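You operate a simulated robot arm through the tools that you are given. There is no shell and no other tool. Be economical: measure what you need, move in short steps, check, and stop when the job is done.

Carry out the task below with a simulated robot arm. There is one attempt and no reset: what you move stays moved.

JOB
Wind 0.4 m of cloth on to the empty reel, then brake on.
Fine: zero the counter before winding; draw bar back.

It is judged by the outcome, as a careful person would: the job done as asked, and still so three seconds after it is handed in. It fails if anything else is knocked over, pushed out of place, dropped, spilled or broken. Flat cloth is picked up by pressing the open fingertips on it (5 to 10 N) and closing them slowly along it; thin cloth reads only 2 to 8 mm in the jaws.

ROBOT AND FRAMES
A 7-joint arm with a two-finger parallel gripper, fixed in place. Base frame: the origin is at the foot of the arm, x ahead of it, y to its left, z up; the work surface is at about z = 800. Readings come in mm, degrees, newtons and seconds.
With the tool pointing down near the work surface it reaches from about 220 to 740 mm from the base axis. Its first joint turns from -166.0 to 166.0 degrees. Payload 1.57 kg.
The TCP is the grasp point between the finger pads, 30 mm short of the fingertips. In the tool frame z runs along the fingers and y along their closing line. The gripper opens to 110 mm. The fingers are 24 mm wide and 12 mm thick; the gripper's body (48 by 112 mm) begins 78 mm behind the TCP.
Orientation is that of the tool frame in the base frame, as a unit quaternion [w, x, y, z]. With the fingers straight down and closing along the base's y, the tool's x points along the base's -x, its y along +y and its z along -z.

CONTROLS
- The arm moves only by the tool send_rows. Its argument "deltas" is one flat list of numbers, 7 for each row, row after row: the shift along the tool's x, y, z in mm, then the turn, a rotation vector about the tool's x, y, z in degrees, then the finger opening in mm, from 0 to 110. In form: [x, y, z, rx, ry, rz, hand, x, y, z, rx, ry, rz, hand, ...]. A call has 1 to 12 rows; each row is the pose to reach, as a shift and turn from the pose commanded when the call began, along the tool's axes at that moment. Rows are played at 5 a second. More than 50 mm and 8.6 degrees between two rows, or a gripper value outside its range, and nothing of the call is played. A pose out of reach is approached as far as the arm can. The call stops where the force on the tool passes 70 N (or 10 N more than at its start, if that is more) or the arm is blocked; 0.2 s more then pass. The fingers move at their own pace (about 45 mm/s each) and stop on an object; they squeeze with about 42 N. The grip force told is the motor's: it shows also when the fingers shut on nothing. Time passes only in rows, and 0.2 s behind the last, so rows that repeat a pose let the fingers close. The reply holds the time, the measured pose of the TCP, the force on the tool along the base axes, the opening and the grip force, in the units named above and with some noise, and new pictures: "pictures" is both (left out), scene, wrist or none.
- Cameras (640 x 400 px; columns grow to the right, rows downward): "scene" is fixed at [221.3, 648.9, 1459.1]; the picture's right is [-0.81, -0.58, 0.00], its down [-0.35, 0.49, -0.80] and it looks along [0.46, -0.65, -0.61] (base axes); focal length 311 px, centre (320, 200). "wrist" rides on the gripper at [70, 16, -141] in the tool frame; the picture's right is [-0.23, 0.97, 0.00], its down [-0.85, -0.20, -0.48] and it looks along [-0.47, -0.11, 0.88] (tool axes); focal length 222 px, centre (320, 200). There is no depth. A picture from a camera that has moved, and an enlarged one, comes with that camera's place and axes in the base frame and with its lens.
- lift_body(by): slides the trunk up (or, below 0, down) by that many mm; the arm rides with it, the base frame stays. It gives what a move gives, with no picture.
- close_up(camera, box): a new picture of the part [left, top, right, bottom] of that camera's present view, enlarged. It takes no simulated time.
- job_done(): hands the job in; it is judged then, once.

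Work in short steps. Places have to be worked out from the pictures, the camera data and where the tool is seen: move nearer, look again, correct. Check each grasp and each placing, and mend what went wrong. You have 120 turns and 170 pictures in all, those below and enlarged ones among them. Open the gripper and draw the arm clear of the work before you hand the job in, unless the task says otherwise; then end with one line.

The tools are called after "Request:" as name(argument=value, ...) on one line, values as JSON. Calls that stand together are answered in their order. send_rows: Moves the arm, as the interface text tells. Its arguments: {"type":"object","properties":{"deltas":{"type":"array","items":{"type":"number"}},"pictures":{"type":"string","enum":["both","scene","wrist","none"]}},"required":["deltas"]} The other tools are called the same way: lift_body (by) slides the trunk up or down; close_up (camera, box) takes an enlarged picture of a part of a camera's view; job_done () hands the job in.

At the start:

```text
time: 0.0
position: [401.3, -18.2, 1243.9]
tcp_rot: [0.0, 0.0, 1.0, 0.0]
force: [-0.2, -0.1, 0.3]
opening: 110.1
finger_force: 0.1
trunk travel left (down, up): [-525.0, 65.0]
```

scene: 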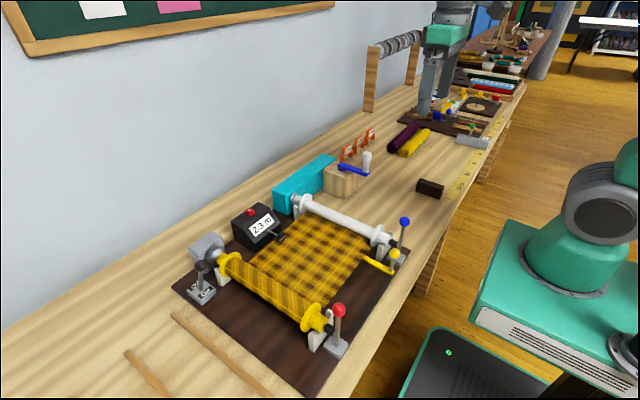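
wrist: 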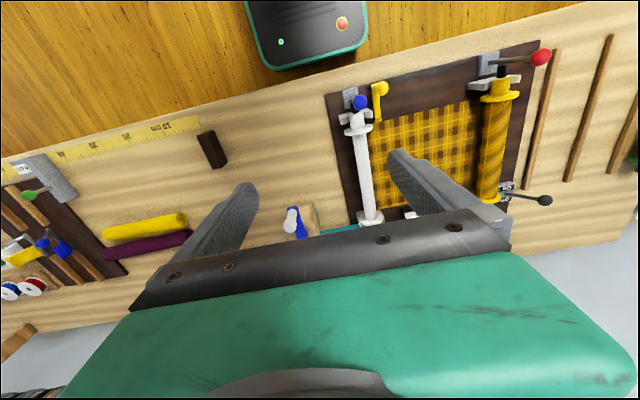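

The scene shows a winding machine with two reels, a counter, levers and a crank that isn't mounted. I'll take close-ups to understand it.

Request:
close_up(camera="scene", box=[160, 180, 420, 380])

Request:
close_up(camera="scene", box=[220, 120, 460, 270])

Request:
close_up(camera="wrist", box=[270, 30, 570, 240])

```text
2.00 times, centred on (290, 280) of scene
camera zoom: at [221.3, 648.9, 1459.1], right [-0.81, -0.58, 0.0], down [-0.35, 0.49, -0.8], along [0.46, -0.65, -0.61], focal length 622 px, centre (380, 40)
```

zoom: 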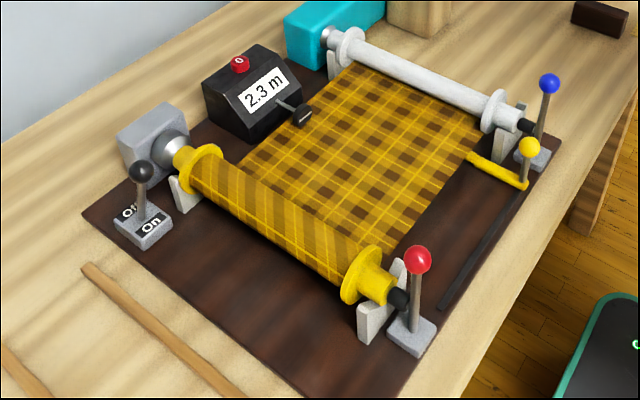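

```text
2.67 times, centred on (340, 195) of scene
camera zoom: at [221.3, 648.9, 1459.1], right [-0.81, -0.58, 0.0], down [-0.35, 0.49, -0.8], along [0.46, -0.65, -0.61], focal length 829 px, centre (267, 213)
```

zoom: 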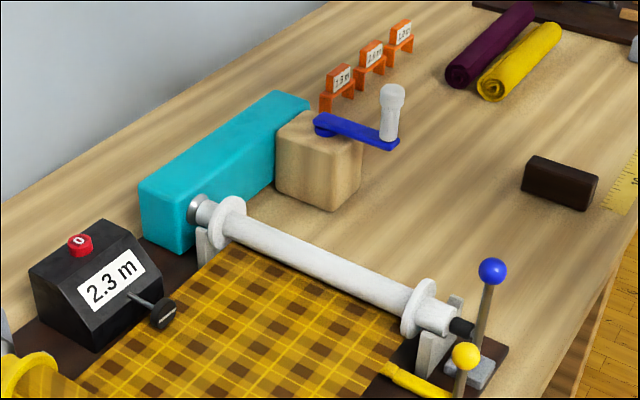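

```text
1.90 times, centred on (420, 135) of wrist
camera zoom: at [331.2, -1.2, 1386.0], right [0.23, 0.97, 0.0], down [0.85, -0.2, 0.48], along [0.47, -0.11, -0.88], focal length 423 px, centre (130, 324)
```

zoom: 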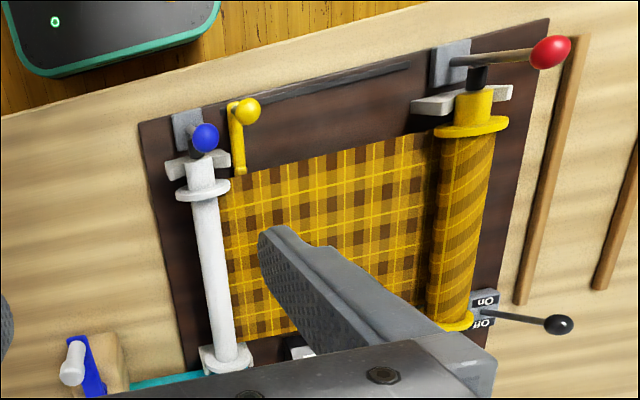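

I'll move over the near side of the machine for a close wrist view of the draw bar, blue and red levers.

Request:
send_rows(deltas=[-20, 42, 20, 0, 0, 0, 110, -40, 84, 40, 0, 0, 0, 110, -60, 126, 60, 0, 0, 0, 110, -80, 168, 80, 0, 0, 0, 110, -80, 200, 120, 0, 0, 0, 110], pictures="wrist")

```text
refused: row 1 steps farther than a row can; nothing moved
```

That first step was slightly over 50 mm, so I'm using smaller steps.

Request:
send_rows(deltas=[-16, 36, 20, 0, 0, 0, 110, -32, 72, 40, 0, 0, 0, 110, -48, 108, 60, 0, 0, 0, 110, -64, 144, 80, 0, 0, 0, 110, -80, 180, 100, 0, 0, 0, 110], pictures="wrist")

```text
time: 1.2
position: [481.2, 162.5, 1140.4]
tcp_rot: [0.001, 0.0, 1.0, 0.0]
force: [-0.6, 0.3, 0.7]
opening: 110.1
finger_force: 0.0
trunk travel left (down, up): [-525.0, 65.0]
camera wrist: at [411.0, 179.1, 1283.1], right [0.23, 0.97, 0.0], down [0.85, -0.2, 0.48], along [0.47, -0.11, -0.88], focal length 222 px, centre (320, 200)
```

wrist: 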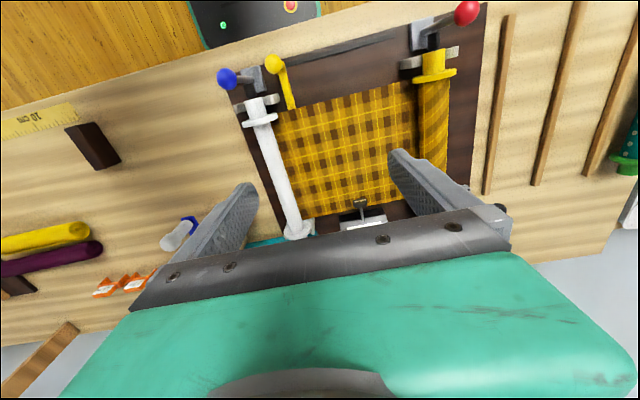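

Close-up of the near end.

Request:
close_up(camera="wrist", box=[200, 0, 500, 190])

Request:
close_up(camera="scene", box=[340, 200, 440, 290])

Request:
close_up(camera="scene", box=[170, 190, 300, 310])

Request:
close_up(camera="scene", box=[260, 120, 400, 220])

```text
2.11 times, centred on (350, 95) of wrist
camera zoom: at [411.0, 179.1, 1283.1], right [0.23, 0.97, 0.0], down [0.85, -0.2, 0.48], along [0.47, -0.11, -0.88], focal length 468 px, centre (257, 421)
```

zoom: 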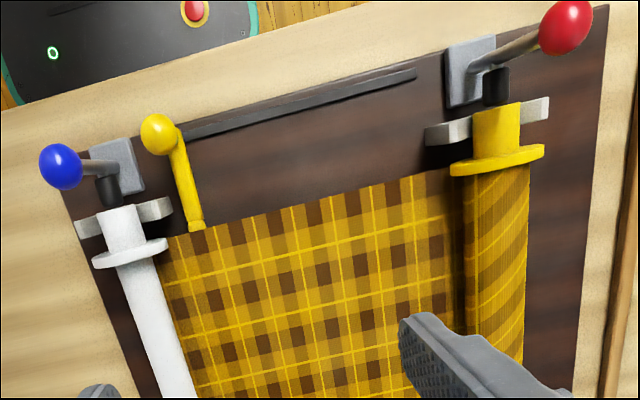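

```text
4.44 times, centred on (390, 245) of scene
camera zoom: at [221.3, 648.9, 1459.1], right [-0.81, -0.58, 0.0], down [-0.35, 0.49, -0.8], along [0.46, -0.65, -0.61], focal length 1382 px, centre (9, 0)
```

zoom: 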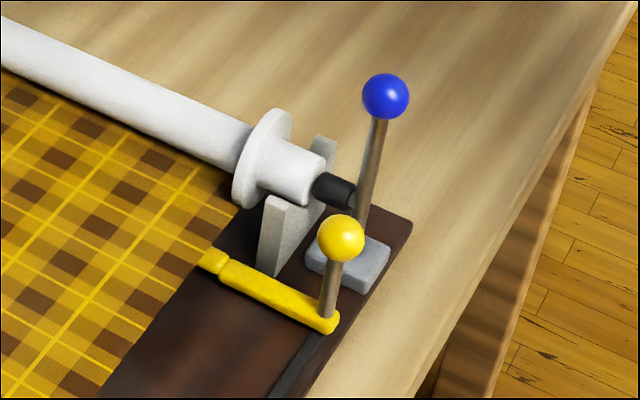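

```text
3.33 times, centred on (235, 250) of scene
camera zoom: at [221.3, 648.9, 1459.1], right [-0.81, -0.58, 0.0], down [-0.35, 0.49, -0.8], along [0.46, -0.65, -0.61], focal length 1037 px, centre (603, 33)
```

zoom: 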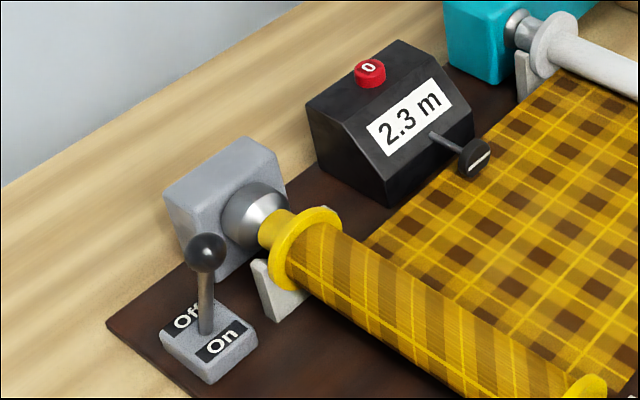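

```text
4.00 times, centred on (330, 170) of scene
camera zoom: at [221.3, 648.9, 1459.1], right [-0.81, -0.58, 0.0], down [-0.35, 0.49, -0.8], along [0.46, -0.65, -0.61], focal length 1244 px, centre (280, 320)
```

zoom: 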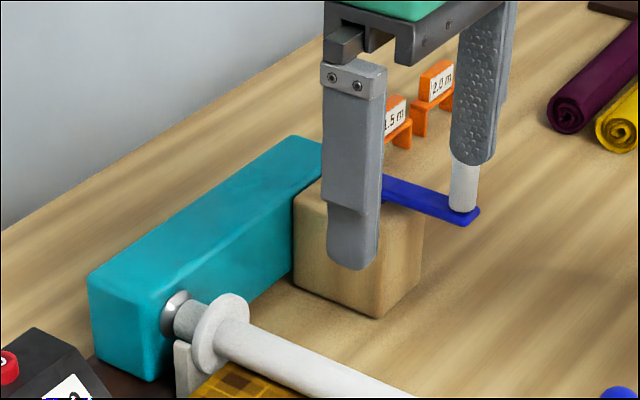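

The On/Off lever beside the yellow reel's drum looks like the brake, and I compute its knob at about (681,435,948), leaning toward On. I'll look closer at the cloth/white reel/draw bar contact and the counter.

Request:
close_up(camera="scene", box=[330, 220, 410, 280])

Request:
close_up(camera="scene", box=[240, 190, 320, 250])

Request:
close_up(camera="wrist", box=[200, 40, 320, 120])

Request:
close_up(camera="scene", box=[285, 290, 365, 370])

```text
6.67 times, centred on (370, 250) of scene
camera zoom: at [221.3, 648.9, 1459.1], right [-0.81, -0.58, 0.0], down [-0.35, 0.49, -0.8], along [0.46, -0.65, -0.61], focal length 2074 px, centre (-13, -133)
```

zoom: 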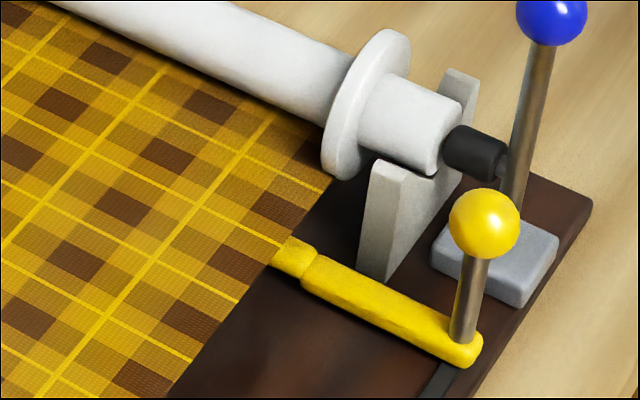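

```text
6.67 times, centred on (280, 220) of scene
camera zoom: at [221.3, 648.9, 1459.1], right [-0.81, -0.58, 0.0], down [-0.35, 0.49, -0.8], along [0.46, -0.65, -0.61], focal length 2074 px, centre (587, 67)
```

zoom: 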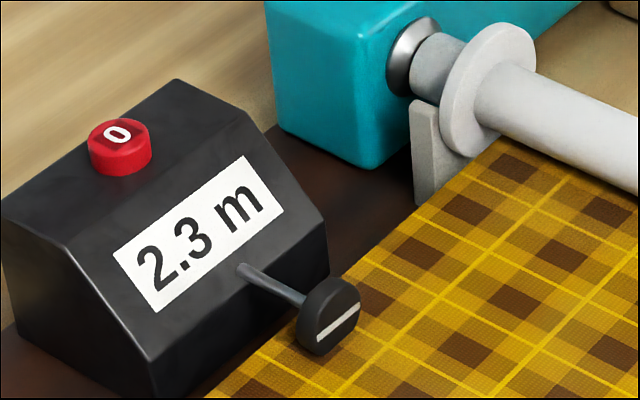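

```text
5.00 times, centred on (260, 80) of wrist
camera zoom: at [411.0, 179.1, 1283.1], right [0.23, 0.97, 0.0], down [0.85, -0.2, 0.48], along [0.47, -0.11, -0.88], focal length 1111 px, centre (620, 800)
```

zoom: 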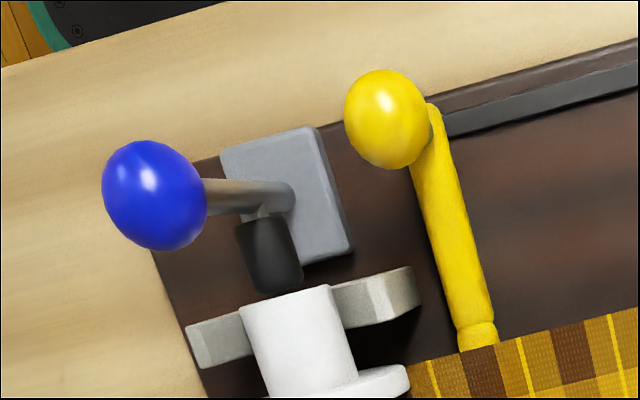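

```text
5.00 times, centred on (325, 330) of scene
camera zoom: at [221.3, 648.9, 1459.1], right [-0.81, -0.58, 0.0], down [-0.35, 0.49, -0.8], along [0.46, -0.65, -0.61], focal length 1555 px, centre (295, -450)
```

zoom: 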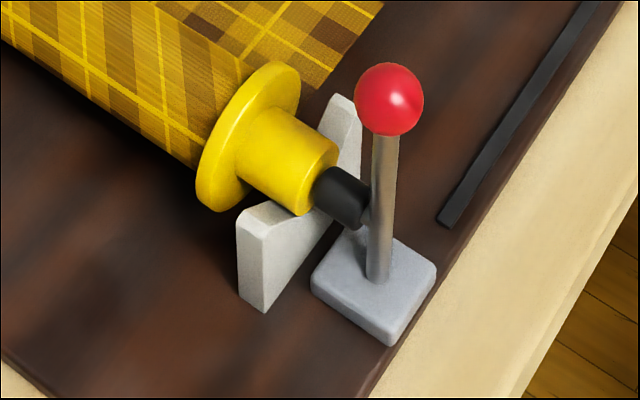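

Draw bar ball triangulates to (378,115,894); blue lever ball at (385,62,955). I'll turn the tool 90° (closing along x) and come above the draw bar ball.

Request:
send_rows(deltas=[9.4, -4.3, 11.8, 0, 0, 8.2, 110, 18.8, -8.6, 23.6, 0, 0, 16.4, 110, 28.2, -12.9, 35.4, 0, 0, 24.6, 110, 37.6, -17.2, 47.2, 0, 0, 32.8, 110, 47, -21.5, 59, 0, 0, 41, 110, 56.4, -25.8, 70.8, 0, 0, 49.2, 100, 65.8, -30.1, 82.6, 0, 0, 57.4, 90, 75.2, -34.4, 94.4, 0, 0, 65.6, 80, 84.6, -38.7, 106.2, 0, 0, 73.8, 70, 94, -43, 118, 0, 0, 82, 60, 103.5, -47.3, 130, 0, 0, 90, 55])

```text
time: 3.6
position: [376.9, 114.7, 1012.2]
tcp_rot: [0.001, 0.708, 0.706, 0.001]
force: [0.3, 0.4, 0.4]
opening: 55.1
finger_force: 0.0
trunk travel left (down, up): [-525.0, 65.0]
camera wrist: at [392.8, 184.7, 1155.9], right [0.97, -0.23, 0.0], down [-0.2, -0.85, 0.48], along [-0.11, -0.47, -0.88], focal length 222 px, centre (320, 200)
```

scene: 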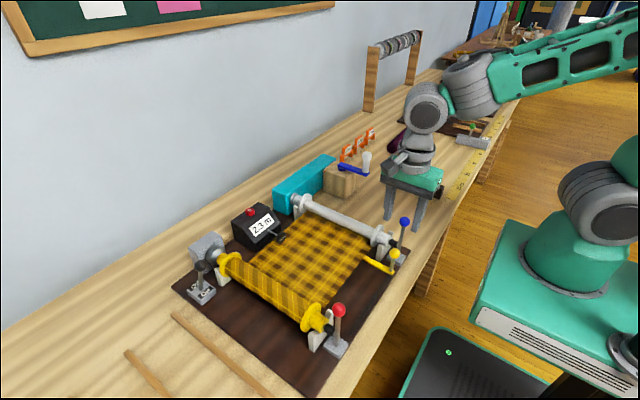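
wrist: 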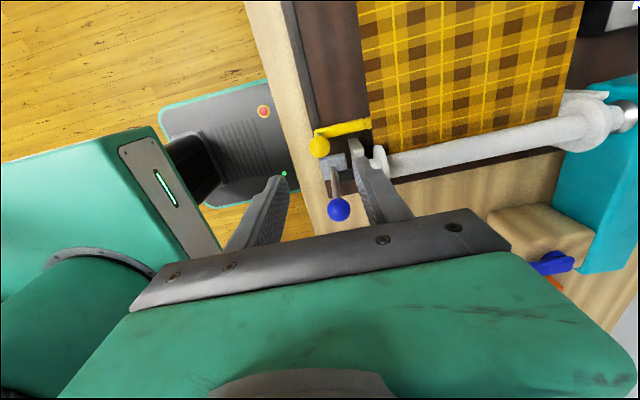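

Ball confirmed at (376,115). Descending to straddle it, then close gently.

Request:
send_rows(deltas=[0, 0, 40, 0, 0, 0, 55, 0, 0, 80, 0, 0, 0, 55, 0, 0, 114, 0, 0, 0, 55, 0, 0, 114, 0, 0, 0, 15, 0, 0, 114, 0, 0, 0, 15, 0, 0, 114, 0, 0, 0, 15])

```text
time: 5.0
position: [376.7, 115.2, 898.4]
tcp_rot: [-0.001, 0.707, 0.708, -0.001]
force: [-2.8, -0.2, -1.4]
opening: 25.7
finger_force: 23.7
trunk travel left (down, up): [-525.0, 65.0]
camera wrist: at [392.4, 185.0, 1041.3], right [0.97, -0.23, 0.0], down [-0.2, -0.85, 0.48], along [-0.11, -0.47, -0.88], focal length 222 px, centre (320, 200)
```

scene: 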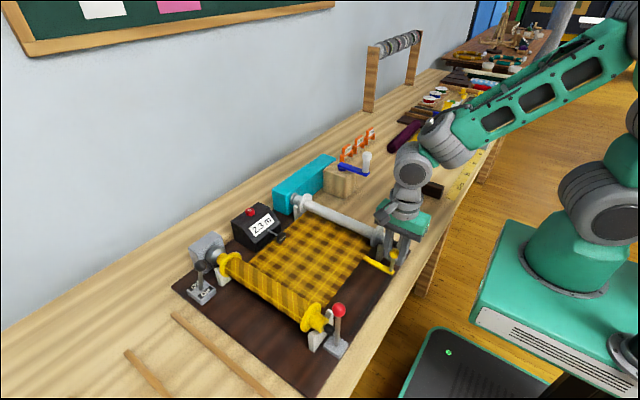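
wrist: 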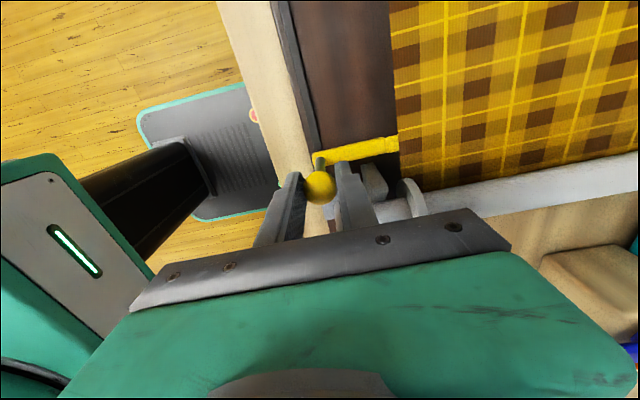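

Ball is gripped (25.7 mm). Nudge it +y by 25 mm and watch force and whether the cloth follows.

Request:
send_rows(deltas=[8, 0, 0, 0, 0, 0, 15, 16, 0, 0, 0, 0, 0, 15, 25, 0, 0, 0, 0, 0, 15])

Request:
close_up(camera="scene", box=[230, 180, 410, 300])

```text
time: 5.8
position: [375.5, 140.9, 897.9]
tcp_rot: [0.001, 0.708, 0.706, -0.001]
force: [-12.5, 1.7, 2.4]
opening: 25.3
finger_force: 36.4
trunk travel left (down, up): [-525.0, 65.0]
camera wrist: at [392.3, 210.7, 1041.3], right [0.97, -0.23, 0.0], down [-0.2, -0.85, 0.48], along [-0.11, -0.47, -0.88], focal length 222 px, centre (320, 200)
```

scene: 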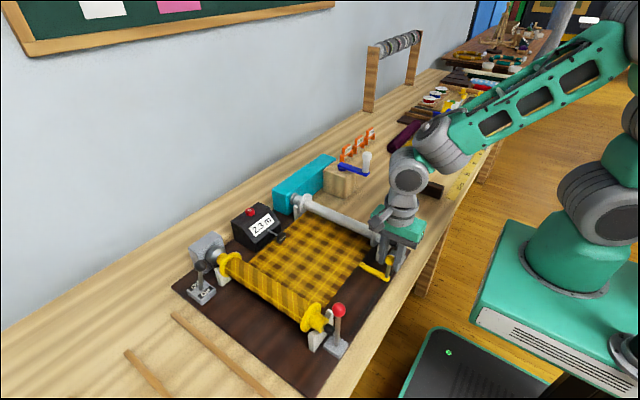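
wrist: 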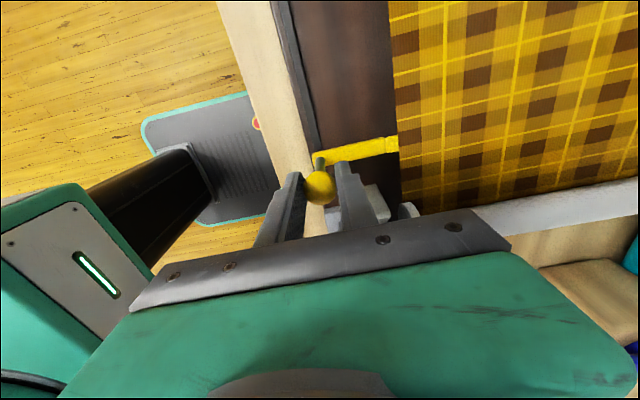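

```text
3.33 times, centred on (320, 240) of scene
camera zoom: at [221.3, 648.9, 1459.1], right [-0.81, -0.58, 0.0], down [-0.35, 0.49, -0.8], along [0.46, -0.65, -0.61], focal length 1037 px, centre (320, 67)
```

zoom: 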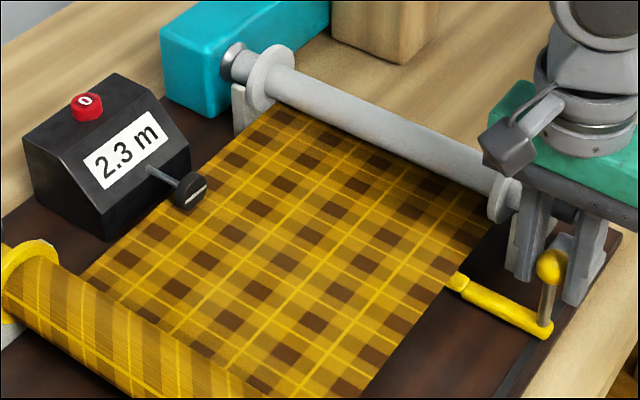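

The bar slides freely beneath the cloth; the cloth stays put and counter still reads 2.3. Continue drawing the bar back toward the slot's far end.

Request:
send_rows(deltas=[25, 0, 0, 0, 0, 0, 15, 50, 0, 0, 0, 0, 0, 15, 75, 0, 0, 0, 0, 0, 15, 100, 0, 0, 0, 0, 0, 15, 125, 0, 0, 0, 0, 0, 15, 140, 0, 0, 0, 0, 0, 15])

Request:
close_up(camera="scene", box=[230, 180, 410, 300])

```text
time: 7.2
position: [375.4, 281.1, 897.2]
tcp_rot: [0.0, 0.707, 0.707, -0.002]
force: [-5.4, 0.3, -17.6]
opening: 25.4
finger_force: 36.4
trunk travel left (down, up): [-525.0, 65.0]
camera wrist: at [392.4, 351.1, 1041.3], right [0.97, -0.23, 0.0], down [-0.2, -0.85, 0.48], along [-0.11, -0.47, -0.88], focal length 222 px, centre (320, 200)
```

scene: 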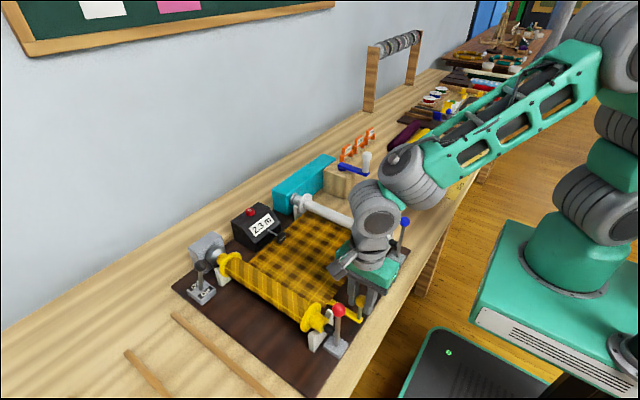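
wrist: 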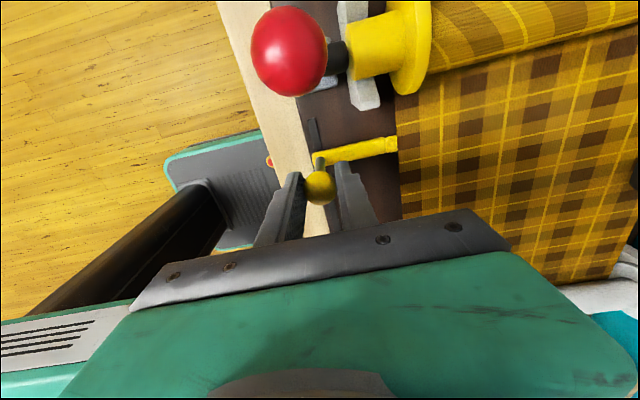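

```text
3.33 times, centred on (320, 240) of scene
camera zoom: at [221.3, 648.9, 1459.1], right [-0.81, -0.58, 0.0], down [-0.35, 0.49, -0.8], along [0.46, -0.65, -0.61], focal length 1037 px, centre (320, 67)
```

zoom: 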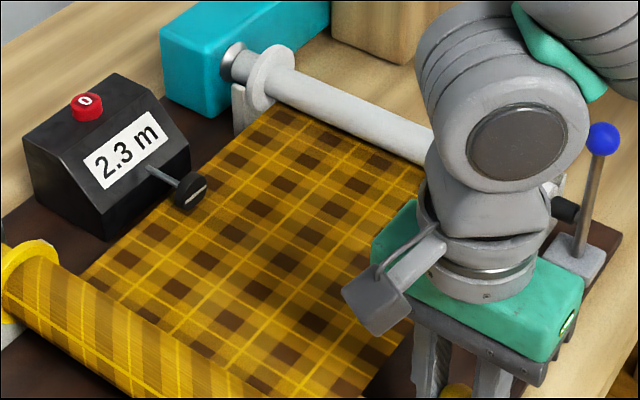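

Slot has ~15–20 mm more. I'll continue in small steps to the end stop.

Request:
send_rows(deltas=[4, 0, 0, 0, 0, 0, 15, 8, 0, 0, 0, 0, 0, 15, 12, 0, 0, 0, 0, 0, 15], pictures="wrist")

```text
time: 8.0
position: [375.5, 291.3, 897.6]
tcp_rot: [0.001, 0.706, 0.708, -0.001]
force: [-13.5, -0.3, -19.9]
opening: 25.2
finger_force: 36.8
trunk travel left (down, up): [-525.0, 65.0]
camera wrist: at [392.5, 363.0, 1041.3], right [0.97, -0.23, 0.0], down [-0.2, -0.85, 0.48], along [-0.11, -0.47, -0.88], focal length 222 px, centre (320, 200)
```

wrist: 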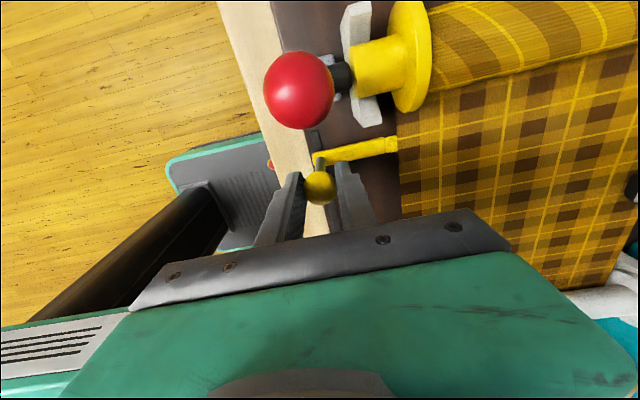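

A little further.

Request:
send_rows(deltas=[4, 0, 0, 0, 0, 0, 15, 8, 0, 0, 0, 0, 0, 15, 12, 0, 0, 0, 0, 0, 15, 15, 0, 0, 0, 0, 0, 15], pictures="wrist")

```text
time: 9.0
position: [375.9, 304.9, 899.5]
tcp_rot: [0.001, 0.708, 0.707, -0.002]
force: [-19.6, -11.0, -14.4]
opening: 25.5
finger_force: 37.0
trunk travel left (down, up): [-525.0, 65.0]
camera wrist: at [392.6, 375.4, 1041.3], right [0.97, -0.23, 0.0], down [-0.2, -0.85, 0.48], along [-0.11, -0.47, -0.88], focal length 222 px, centre (320, 200)
```

wrist: 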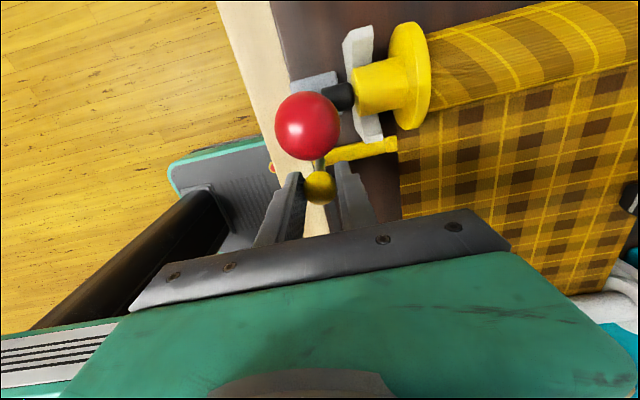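

Y-force rose at y≈305: the bar is at its end stop. Release and go up.

Request:
send_rows(deltas=[0, 0, 0, 0, 0, 0, 45, 0, 0, 0, 0, 0, 0, 50, 0, 0, -45, 0, 0, 0, 50, 0, 0, -90, 0, 0, 0, 30, 0, 0, -135, 0, 0, 0, 5, 0, 0, -180, 0, 0, 0, 0])

Request:
close_up(camera="scene", box=[240, 210, 420, 330])

```text
time: 10.4
position: [378.1, 306.9, 1080.4]
tcp_rot: [0.001, 0.708, 0.706, -0.001]
force: [0.2, 0.3, -0.3]
opening: 0.2
finger_force: 9.1
trunk travel left (down, up): [-525.0, 65.0]
camera wrist: at [392.9, 376.6, 1222.6], right [0.97, -0.23, 0.0], down [-0.2, -0.85, 0.48], along [-0.11, -0.47, -0.88], focal length 222 px, centre (320, 200)
```

scene: 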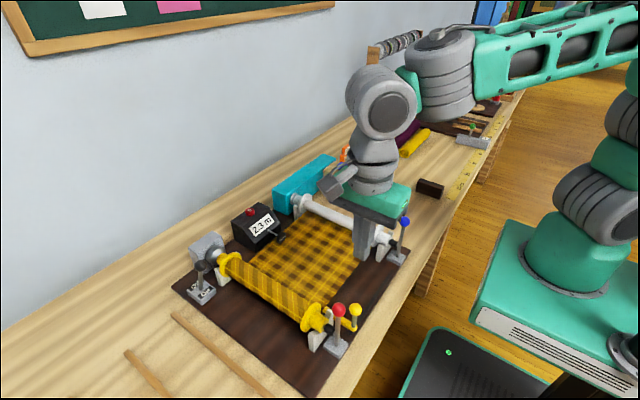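
wrist: 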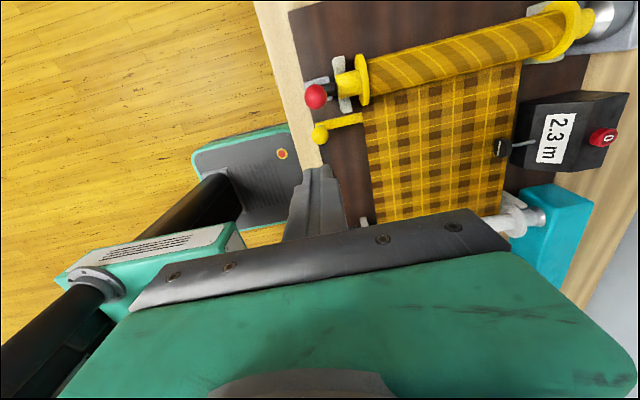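

```text
3.33 times, centred on (330, 270) of scene
camera zoom: at [221.3, 648.9, 1459.1], right [-0.81, -0.58, 0.0], down [-0.35, 0.49, -0.8], along [0.46, -0.65, -0.61], focal length 1037 px, centre (287, -33)
```

zoom: 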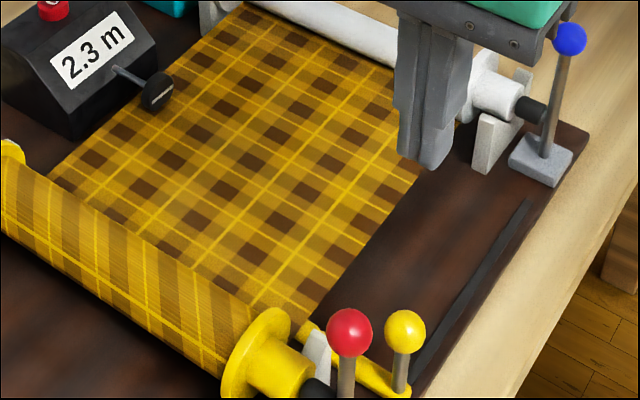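

Draw bar is back. Counter button ≈ (772,209,902). Next, brake lever: I turn the tool back to face outward, heading to the brake knob at (681,435,948).

Request:
send_rows(deltas=[2, 12, -4, 0, 0, -8.2, 0, 4, 24, -8, 0, 0, -16.4, 0, 7, 36, -12, 0, 0, -24.6, 0, 10, 48, -16, 0, 0, -32.8, 0, 12, 60, -20, 0, 0, -41, 0, 15, 72, -24, 0, 0, -49.2, 0, 18, 84, -28, 0, 0, -57.4, 0, 20, 96, -32, 0, 0, -65.6, 0, 22, 108, -36, 0, 0, -73.8, 0, 25, 120, -40, 0, 0, -82, 0, 28, 132, -40, 0, 0, -90.2, 0, 30, 144, -40, 0, 0, -98.4, 0], pictures="none")

```text
time: 13.0
position: [523.4, 335.9, 1120.2]
tcp_rot: [0.0, -0.074, 0.997, 0.0]
force: [0.1, 0.1, -0.3]
opening: 0.1
finger_force: 21.6
trunk travel left (down, up): [-525.0, 65.0]
```

Now tilt 45° outward along azimuth 30° and go to a pre-grasp 90 mm short of the knob, opening to 60.

Request:
send_rows(deltas=[-18.6, 8.5, 18, -1.42, -7.42, -3.41, 20, -37.2, 17, 36, -2.84, -14.84, -6.82, 40, -55.8, 25.6, 54, -4.26, -22.26, -10.23, 60, -74.4, 34.1, 72, -5.68, -29.68, -13.64, 60, -93, 42.7, 90, -7.1, -37.1, -17.05, 60, -111.7, 51.2, 108, -8.5, -44.5, -20.5, 60])

```text
time: 14.4
position: [623.0, 403.1, 1013.0]
tcp_rot: [0.371, -0.239, 0.892, 0.099]
force: [-0.2, 0.4, 0.7]
opening: 60.0
finger_force: 0.0
trunk travel left (down, up): [-525.0, 65.0]
camera wrist: at [485.7, 342.3, 1064.3], right [-0.35, 0.92, 0.16], down [0.33, -0.04, 0.94], along [0.88, 0.38, -0.29], focal length 222 px, centre (320, 200)
```

scene: 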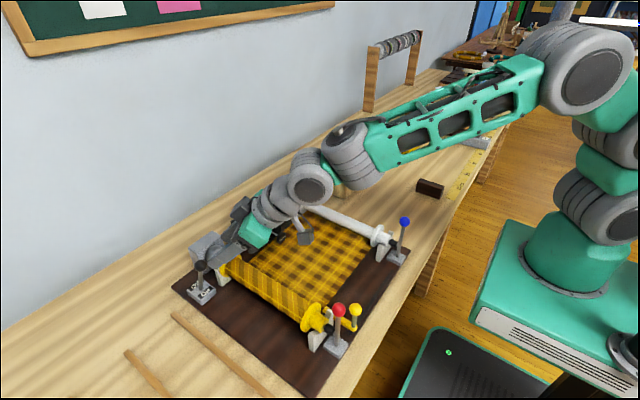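
wrist: 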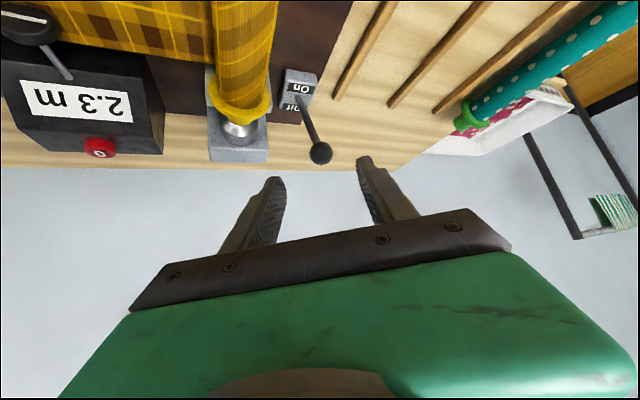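

Knob confirmed at (681,436,946), dead ahead along the tool axis. Advance 92 mm and close.

Request:
send_rows(deltas=[0, 0, 30, 0, 0, 0, 60, 0, 0, 60, 0, 0, 0, 60, 0, 0, 92, 0, 0, 0, 60, 0, 0, 92, 0, 0, 0, 20, 0, 0, 92, 0, 0, 0, 15, 0, 0, 92, 0, 0, 0, 15])

```text
time: 15.8
position: [680.8, 436.8, 945.5]
tcp_rot: [0.37, -0.239, 0.892, 0.099]
force: [1.5, 3.9, -1.7]
opening: 25.5
finger_force: 19.7
trunk travel left (down, up): [-525.0, 65.0]
camera wrist: at [542.8, 376.5, 997.8], right [-0.35, 0.92, 0.16], down [0.33, -0.04, 0.94], along [0.88, 0.38, -0.29], focal length 222 px, centre (320, 200)
```

scene: 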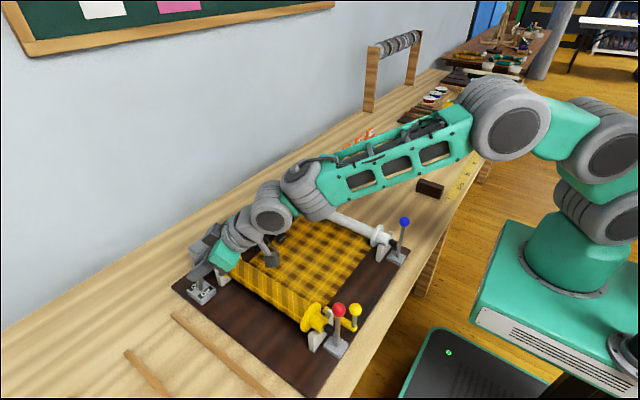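
wrist: 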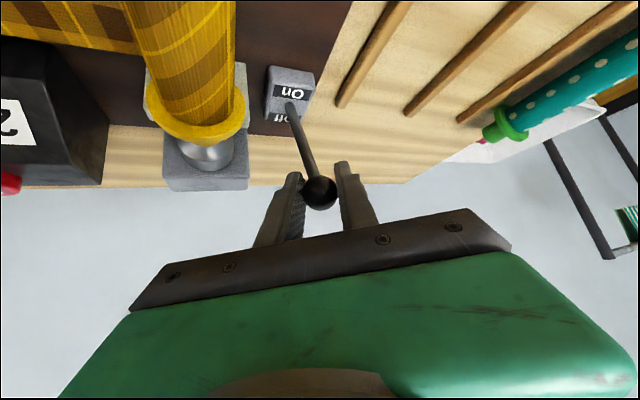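

Gripped (25.5 mm). Push the knob in +x along its arc, first half.

Request:
send_rows(deltas=[-10.7, -7, 6.5, 0, 0, 0, 15, -20.6, -14, 13.6, 0, 0, 0, 15, -29.9, -21, 21.5, 0, 0, 0, 15], pictures="wrist")

```text
time: 16.6
position: [722.0, 438.8, 951.8]
tcp_rot: [0.37, -0.24, 0.892, 0.1]
force: [-5.3, 4.2, 2.3]
opening: 25.5
finger_force: 36.7
trunk travel left (down, up): [-525.0, 65.0]
camera wrist: at [584.7, 377.5, 1004.4], right [-0.35, 0.92, 0.16], down [0.33, -0.04, 0.94], along [0.88, 0.38, -0.29], focal length 222 px, centre (320, 200)
```

wrist: 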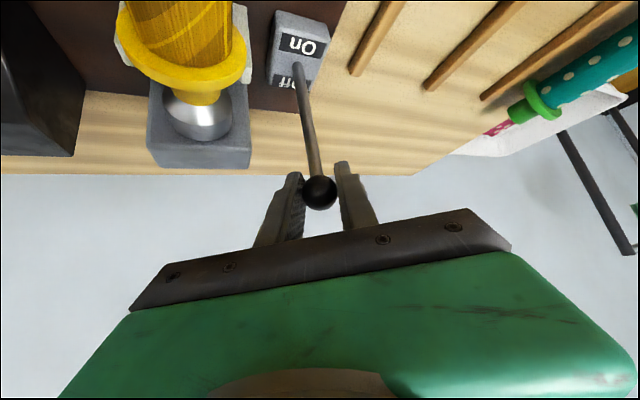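

Moves easily. Second half.

Request:
send_rows(deltas=[-7.9, -7, 9.3, 0, 0, 0, 15, -15, -14, 19.2, 0, 0, 0, 15, -21.5, -21, 29.9, 0, 0, 0, 15], pictures="wrist")

```text
time: 17.4
position: [766.5, 437.9, 945.6]
tcp_rot: [0.371, -0.24, 0.892, 0.099]
force: [1.6, 7.9, -1.8]
opening: 25.8
finger_force: 11.3
trunk travel left (down, up): [-525.0, 65.0]
camera wrist: at [628.0, 377.6, 997.0], right [-0.35, 0.92, 0.16], down [0.33, -0.04, 0.94], along [0.88, 0.38, -0.29], focal length 222 px, centre (320, 200)
```

wrist: 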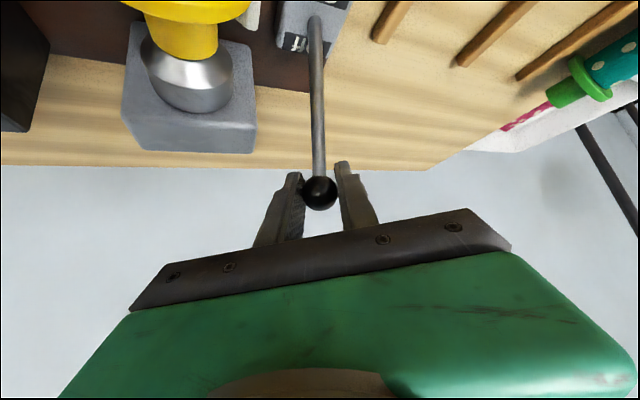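

Lever is over at x≈766. Release and back off, check it stays.

Request:
send_rows(deltas=[0, 0, 0, 0, 0, 0, 45, 0, 0, 0, 0, 0, 0, 60, 0, 0, -45, 0, 0, 0, 60, 0, 0, -90, 0, 0, 0, 60, 0, 0, -110, 0, 0, 0, 40])

Request:
close_up(camera="wrist", box=[0, 0, 400, 250])

```text
time: 18.6
position: [697.5, 396.2, 1022.7]
tcp_rot: [0.369, -0.239, 0.893, 0.099]
force: [0.4, 0.6, 0.5]
opening: 39.9
finger_force: 0.1
trunk travel left (down, up): [-525.0, 65.0]
camera wrist: at [559.9, 336.5, 1074.8], right [-0.35, 0.92, 0.16], down [0.33, -0.04, 0.94], along [0.88, 0.38, -0.29], focal length 222 px, centre (320, 200)
```

scene: 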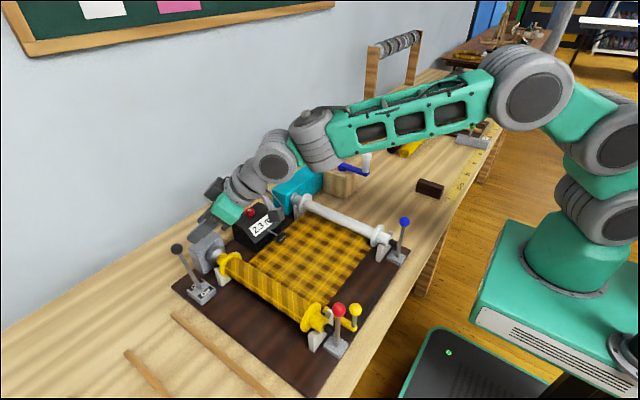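
wrist: 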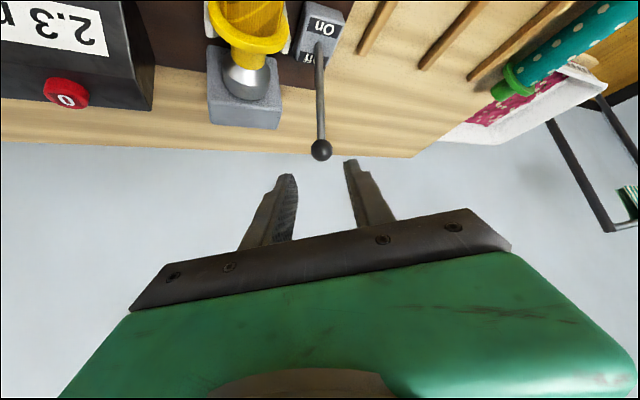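

```text
1.60 times, centred on (200, 125) of wrist
camera zoom: at [559.9, 336.5, 1074.8], right [-0.35, 0.92, 0.16], down [0.33, -0.04, 0.94], along [0.88, 0.38, -0.29], focal length 355 px, centre (512, 320)
```

zoom: 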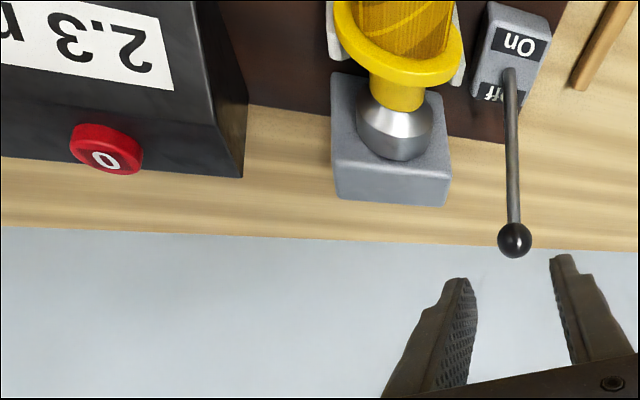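

Lever stays Off. Now move over the counter's button (≈775,211,902), yawing to azimuth 15° with fingers closed.

Request:
send_rows(deltas=[8.3, -32.6, -0.5, 1.77, 0, 1.77, 20, 16.6, -65.2, -1, 3.5, 0, 3.5, 0, 24.9, -97.8, -1.6, 5.3, 0, 5.3, 0, 33.2, -130.4, -2.1, 7.1, 0, 7.1, 0, 41.5, -163, -2.7, 8.8, 0, 8.8, 0, 49.8, -195.6, -3.2, 10.6, 0, 10.6, 0])

Request:
close_up(camera="scene", box=[190, 160, 330, 260])

```text
time: 20.0
position: [764.8, 206.2, 990.2]
tcp_rot: [0.379, -0.121, 0.916, 0.05]
force: [0.8, -0.3, -0.3]
opening: 0.0
finger_force: 21.6
trunk travel left (down, up): [-525.0, 65.0]
camera wrist: at [616.6, 184.4, 1042.8], right [-0.1, 0.98, 0.16], down [0.31, -0.12, 0.94], along [0.95, 0.14, -0.29], focal length 222 px, centre (320, 200)
```

scene: 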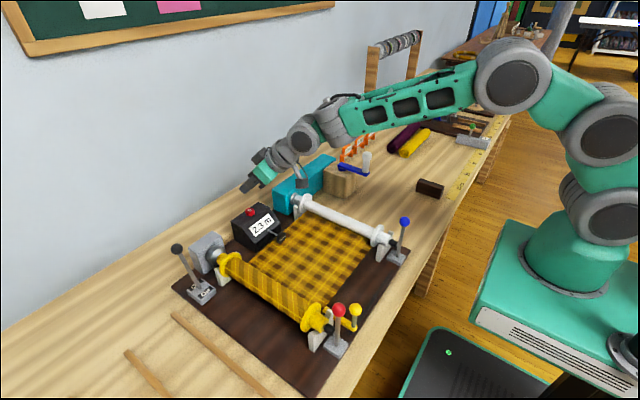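
wrist: 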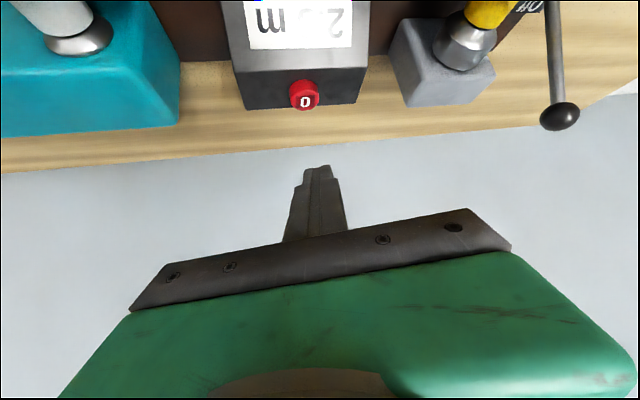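

```text
4.00 times, centred on (260, 210) of scene
camera zoom: at [221.3, 648.9, 1459.1], right [-0.81, -0.58, 0.0], down [-0.35, 0.49, -0.8], along [0.46, -0.65, -0.61], focal length 1244 px, centre (560, 160)
```

zoom: 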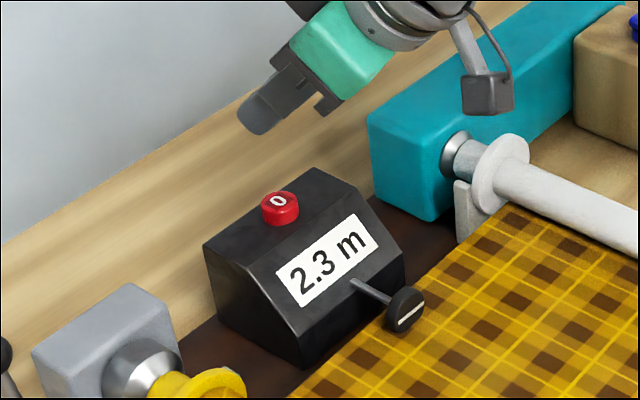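

Button at (775.5,209); the lowest fingertip corner will land on it. Descend vertically, slow at the end.

Request:
send_rows(deltas=[17.7, 0, 17.7, 0, 0, 0, 0, 33, 0, 33, 0, 0, 0, 0, 38, 0, 38, 0, 0, 0, 0, 40.3, 0, 40.3, 0, 0, 0, 0, 41.7, 0, 41.7, 0, 0, 0, 0], pictures="wrist")

Request:
close_up(camera="scene", box=[190, 160, 330, 260])

```text
time: 21.2
position: [764.8, 209.8, 931.2]
tcp_rot: [0.381, -0.12, 0.915, 0.05]
force: [-0.3, 0.5, -0.9]
opening: 0.0
finger_force: 21.4
trunk travel left (down, up): [-525.0, 65.0]
camera wrist: at [615.4, 186.7, 983.5], right [-0.1, 0.98, 0.16], down [0.31, -0.12, 0.94], along [0.95, 0.14, -0.29], focal length 222 px, centre (320, 200)
```

wrist: 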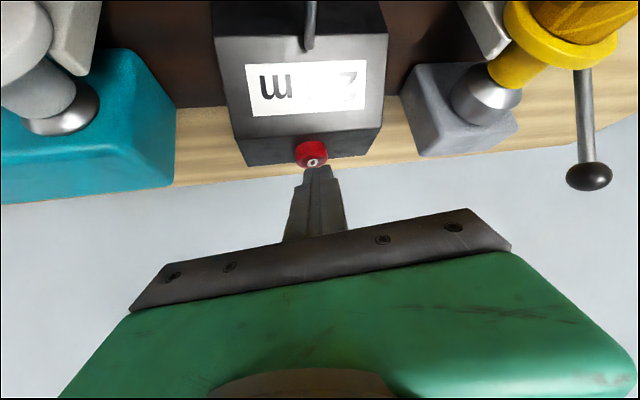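

```text
4.00 times, centred on (260, 210) of scene
camera zoom: at [221.3, 648.9, 1459.1], right [-0.81, -0.58, 0.0], down [-0.35, 0.49, -0.8], along [0.46, -0.65, -0.61], focal length 1244 px, centre (560, 160)
```

zoom: 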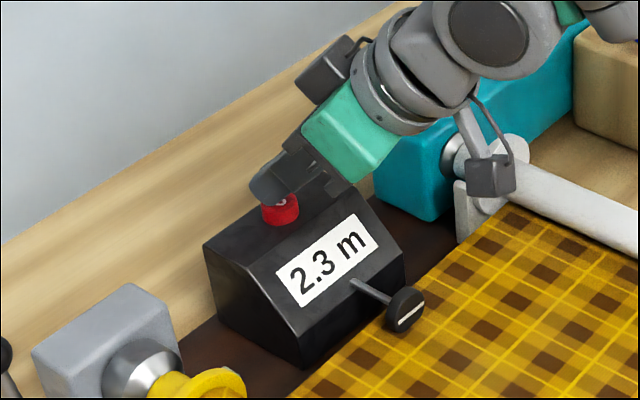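

Fingertip is just over the button. Press further in 2 mm steps.

Request:
send_rows(deltas=[1.4, 0, 1.4, 0, 0, 0, 0, 2.8, 0, 2.8, 0, 0, 0, 0, 4.2, 0, 4.2, 0, 0, 0, 0], pictures="none")

Request:
close_up(camera="scene", box=[190, 160, 330, 260])

```text
time: 22.0
position: [764.0, 208.8, 926.8]
tcp_rot: [0.379, -0.121, 0.916, 0.05]
force: [-0.7, 0.2, 3.0]
opening: 0.0
finger_force: 21.2
trunk travel left (down, up): [-525.0, 65.0]
```

```text
4.00 times, centred on (260, 210) of scene
camera zoom: at [221.3, 648.9, 1459.1], right [-0.81, -0.58, 0.0], down [-0.35, 0.49, -0.8], along [0.46, -0.65, -0.61], focal length 1244 px, centre (560, 160)
```

zoom: 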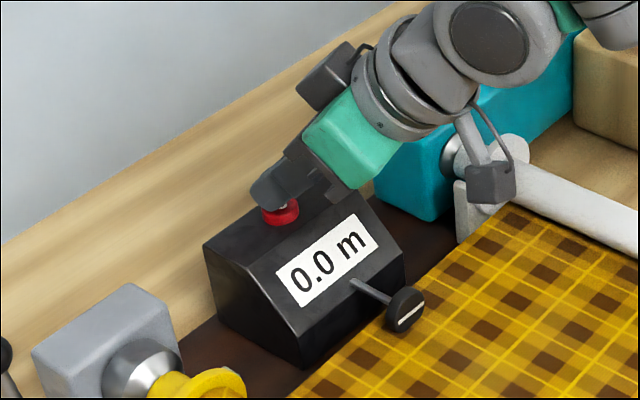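

Counter reads 0.0. Lift off and move over to look at the crank.

Request:
send_rows(deltas=[-23.6, 0, -23.6, 0, 0, 0, 0, -47.2, 0, -47.2, 0, 0, 0, 0, -70.7, 0, -70.7, 0, 0, 0, 0, -53.1, -28.3, -101.2, 0, 0, 0, 0, -35.5, -56.6, -131.7, 0, 0, 0, 0, -17.9, -84.9, -162.2, 0, 0, 0, 0, -0.3, -113.2, -192.7, 0, 0, 0, 0, 17.3, -141.5, -223.2, 0, 0, 0, 20, 34.9, -169.8, -253.7, 0, 0, 0, 40, 52.5, -198.1, -284.2, 0, 0, 0, 60, 69.9, -226.4, -314.5, 0, 0, 0, 60])

Request:
close_up(camera="scene", box=[190, 130, 390, 260])

```text
time: 24.4
position: [557.9, -79.0, 1099.1]
tcp_rot: [0.38, -0.122, 0.916, 0.05]
force: [-0.4, -0.2, 0.4]
opening: 60.0
finger_force: 0.0
trunk travel left (down, up): [-525.0, 65.0]
camera wrist: at [409.0, -101.0, 1150.3], right [-0.1, 0.98, 0.16], down [0.31, -0.12, 0.94], along [0.95, 0.14, -0.29], focal length 222 px, centre (320, 200)
```

scene: 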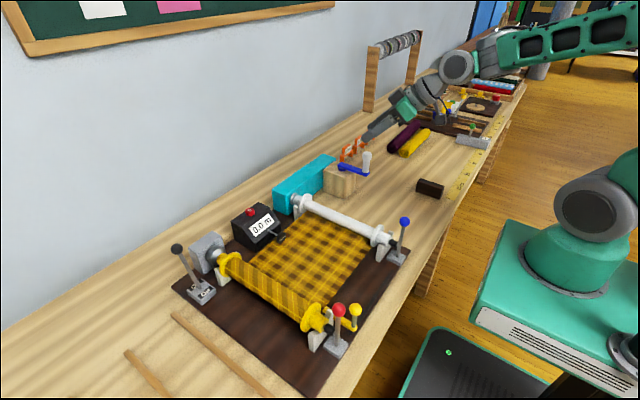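
wrist: 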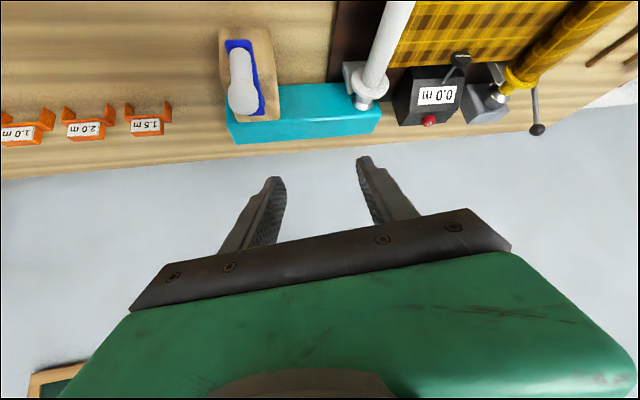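

```text
3.08 times, centred on (290, 195) of scene
camera zoom: at [221.3, 648.9, 1459.1], right [-0.81, -0.58, 0.0], down [-0.35, 0.49, -0.8], along [0.46, -0.65, -0.61], focal length 957 px, centre (412, 215)
```

zoom: 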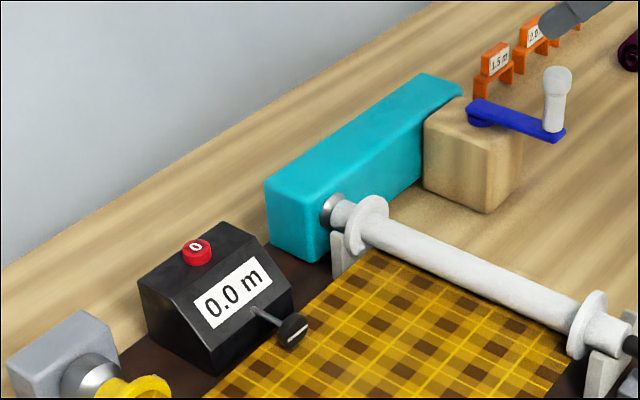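

Zoom on the crank from the wrist camera.

Request:
close_up(camera="wrist", box=[190, 10, 350, 140])

Request:
close_up(camera="scene", box=[310, 140, 390, 200])

```text
3.08 times, centred on (270, 75) of wrist
camera zoom: at [409.0, -101.0, 1150.3], right [-0.1, 0.98, 0.16], down [0.31, -0.12, 0.94], along [0.95, 0.14, -0.29], focal length 684 px, centre (474, 585)
```

zoom: 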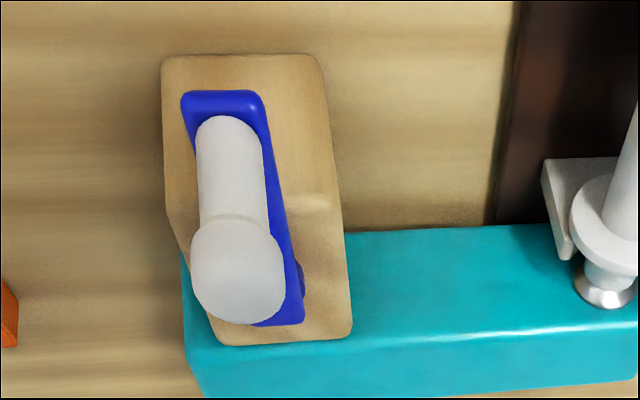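

```text
6.67 times, centred on (350, 170) of scene
camera zoom: at [221.3, 648.9, 1459.1], right [-0.81, -0.58, 0.0], down [-0.35, 0.49, -0.8], along [0.46, -0.65, -0.61], focal length 2074 px, centre (120, 400)
```

zoom: 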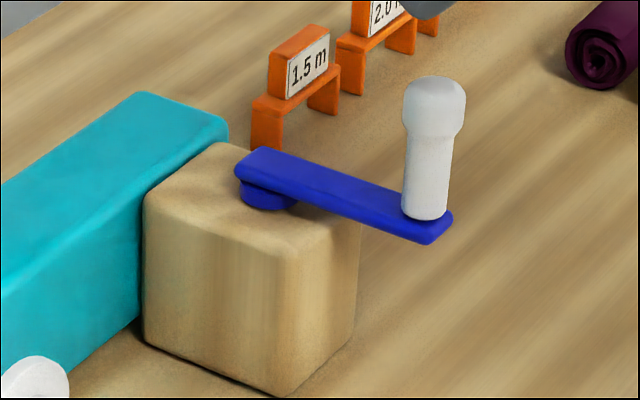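

Crank: hub ≈ (682,-131), handle ≈ (596,-132), handle z 916–985, radius ≈ 86. I'll face +x with 45° tilt and get to a pre-grasp 80 mm short of the handle.

Request:
send_rows(deltas=[25, -15.4, 9.9, 3.5, 0, 3.5, 60, 50, -30.9, 19.7, 7.1, 0, 7.1, 60, 75, -46.3, 29.6, 10.6, 0, 10.6, 60])

```text
time: 25.2
position: [542.7, -133.2, 1024.5]
tcp_rot: [0.383, 0.001, 0.924, 0.0]
force: [-0.2, -0.5, 0.3]
opening: 59.8
finger_force: 0.1
trunk travel left (down, up): [-525.0, 65.0]
camera wrist: at [390.9, -115.6, 1075.7], right [0.16, 0.97, 0.16], down [0.26, -0.2, 0.94], along [0.95, -0.11, -0.29], focal length 222 px, centre (320, 200)
```

scene: 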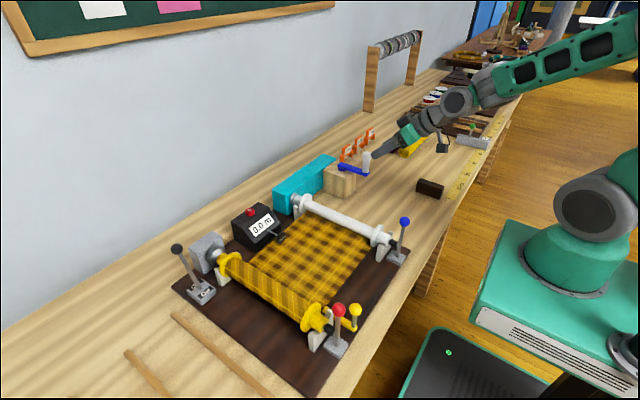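
wrist: 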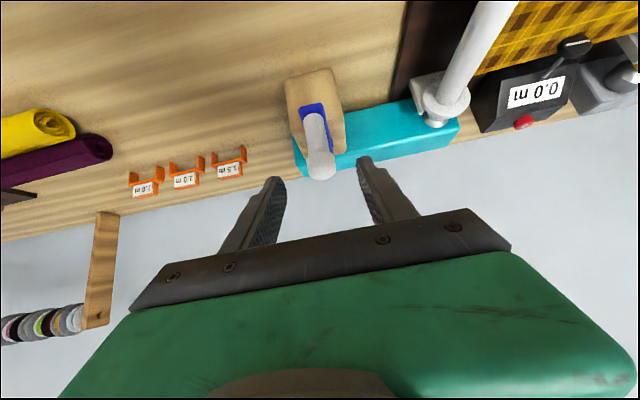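

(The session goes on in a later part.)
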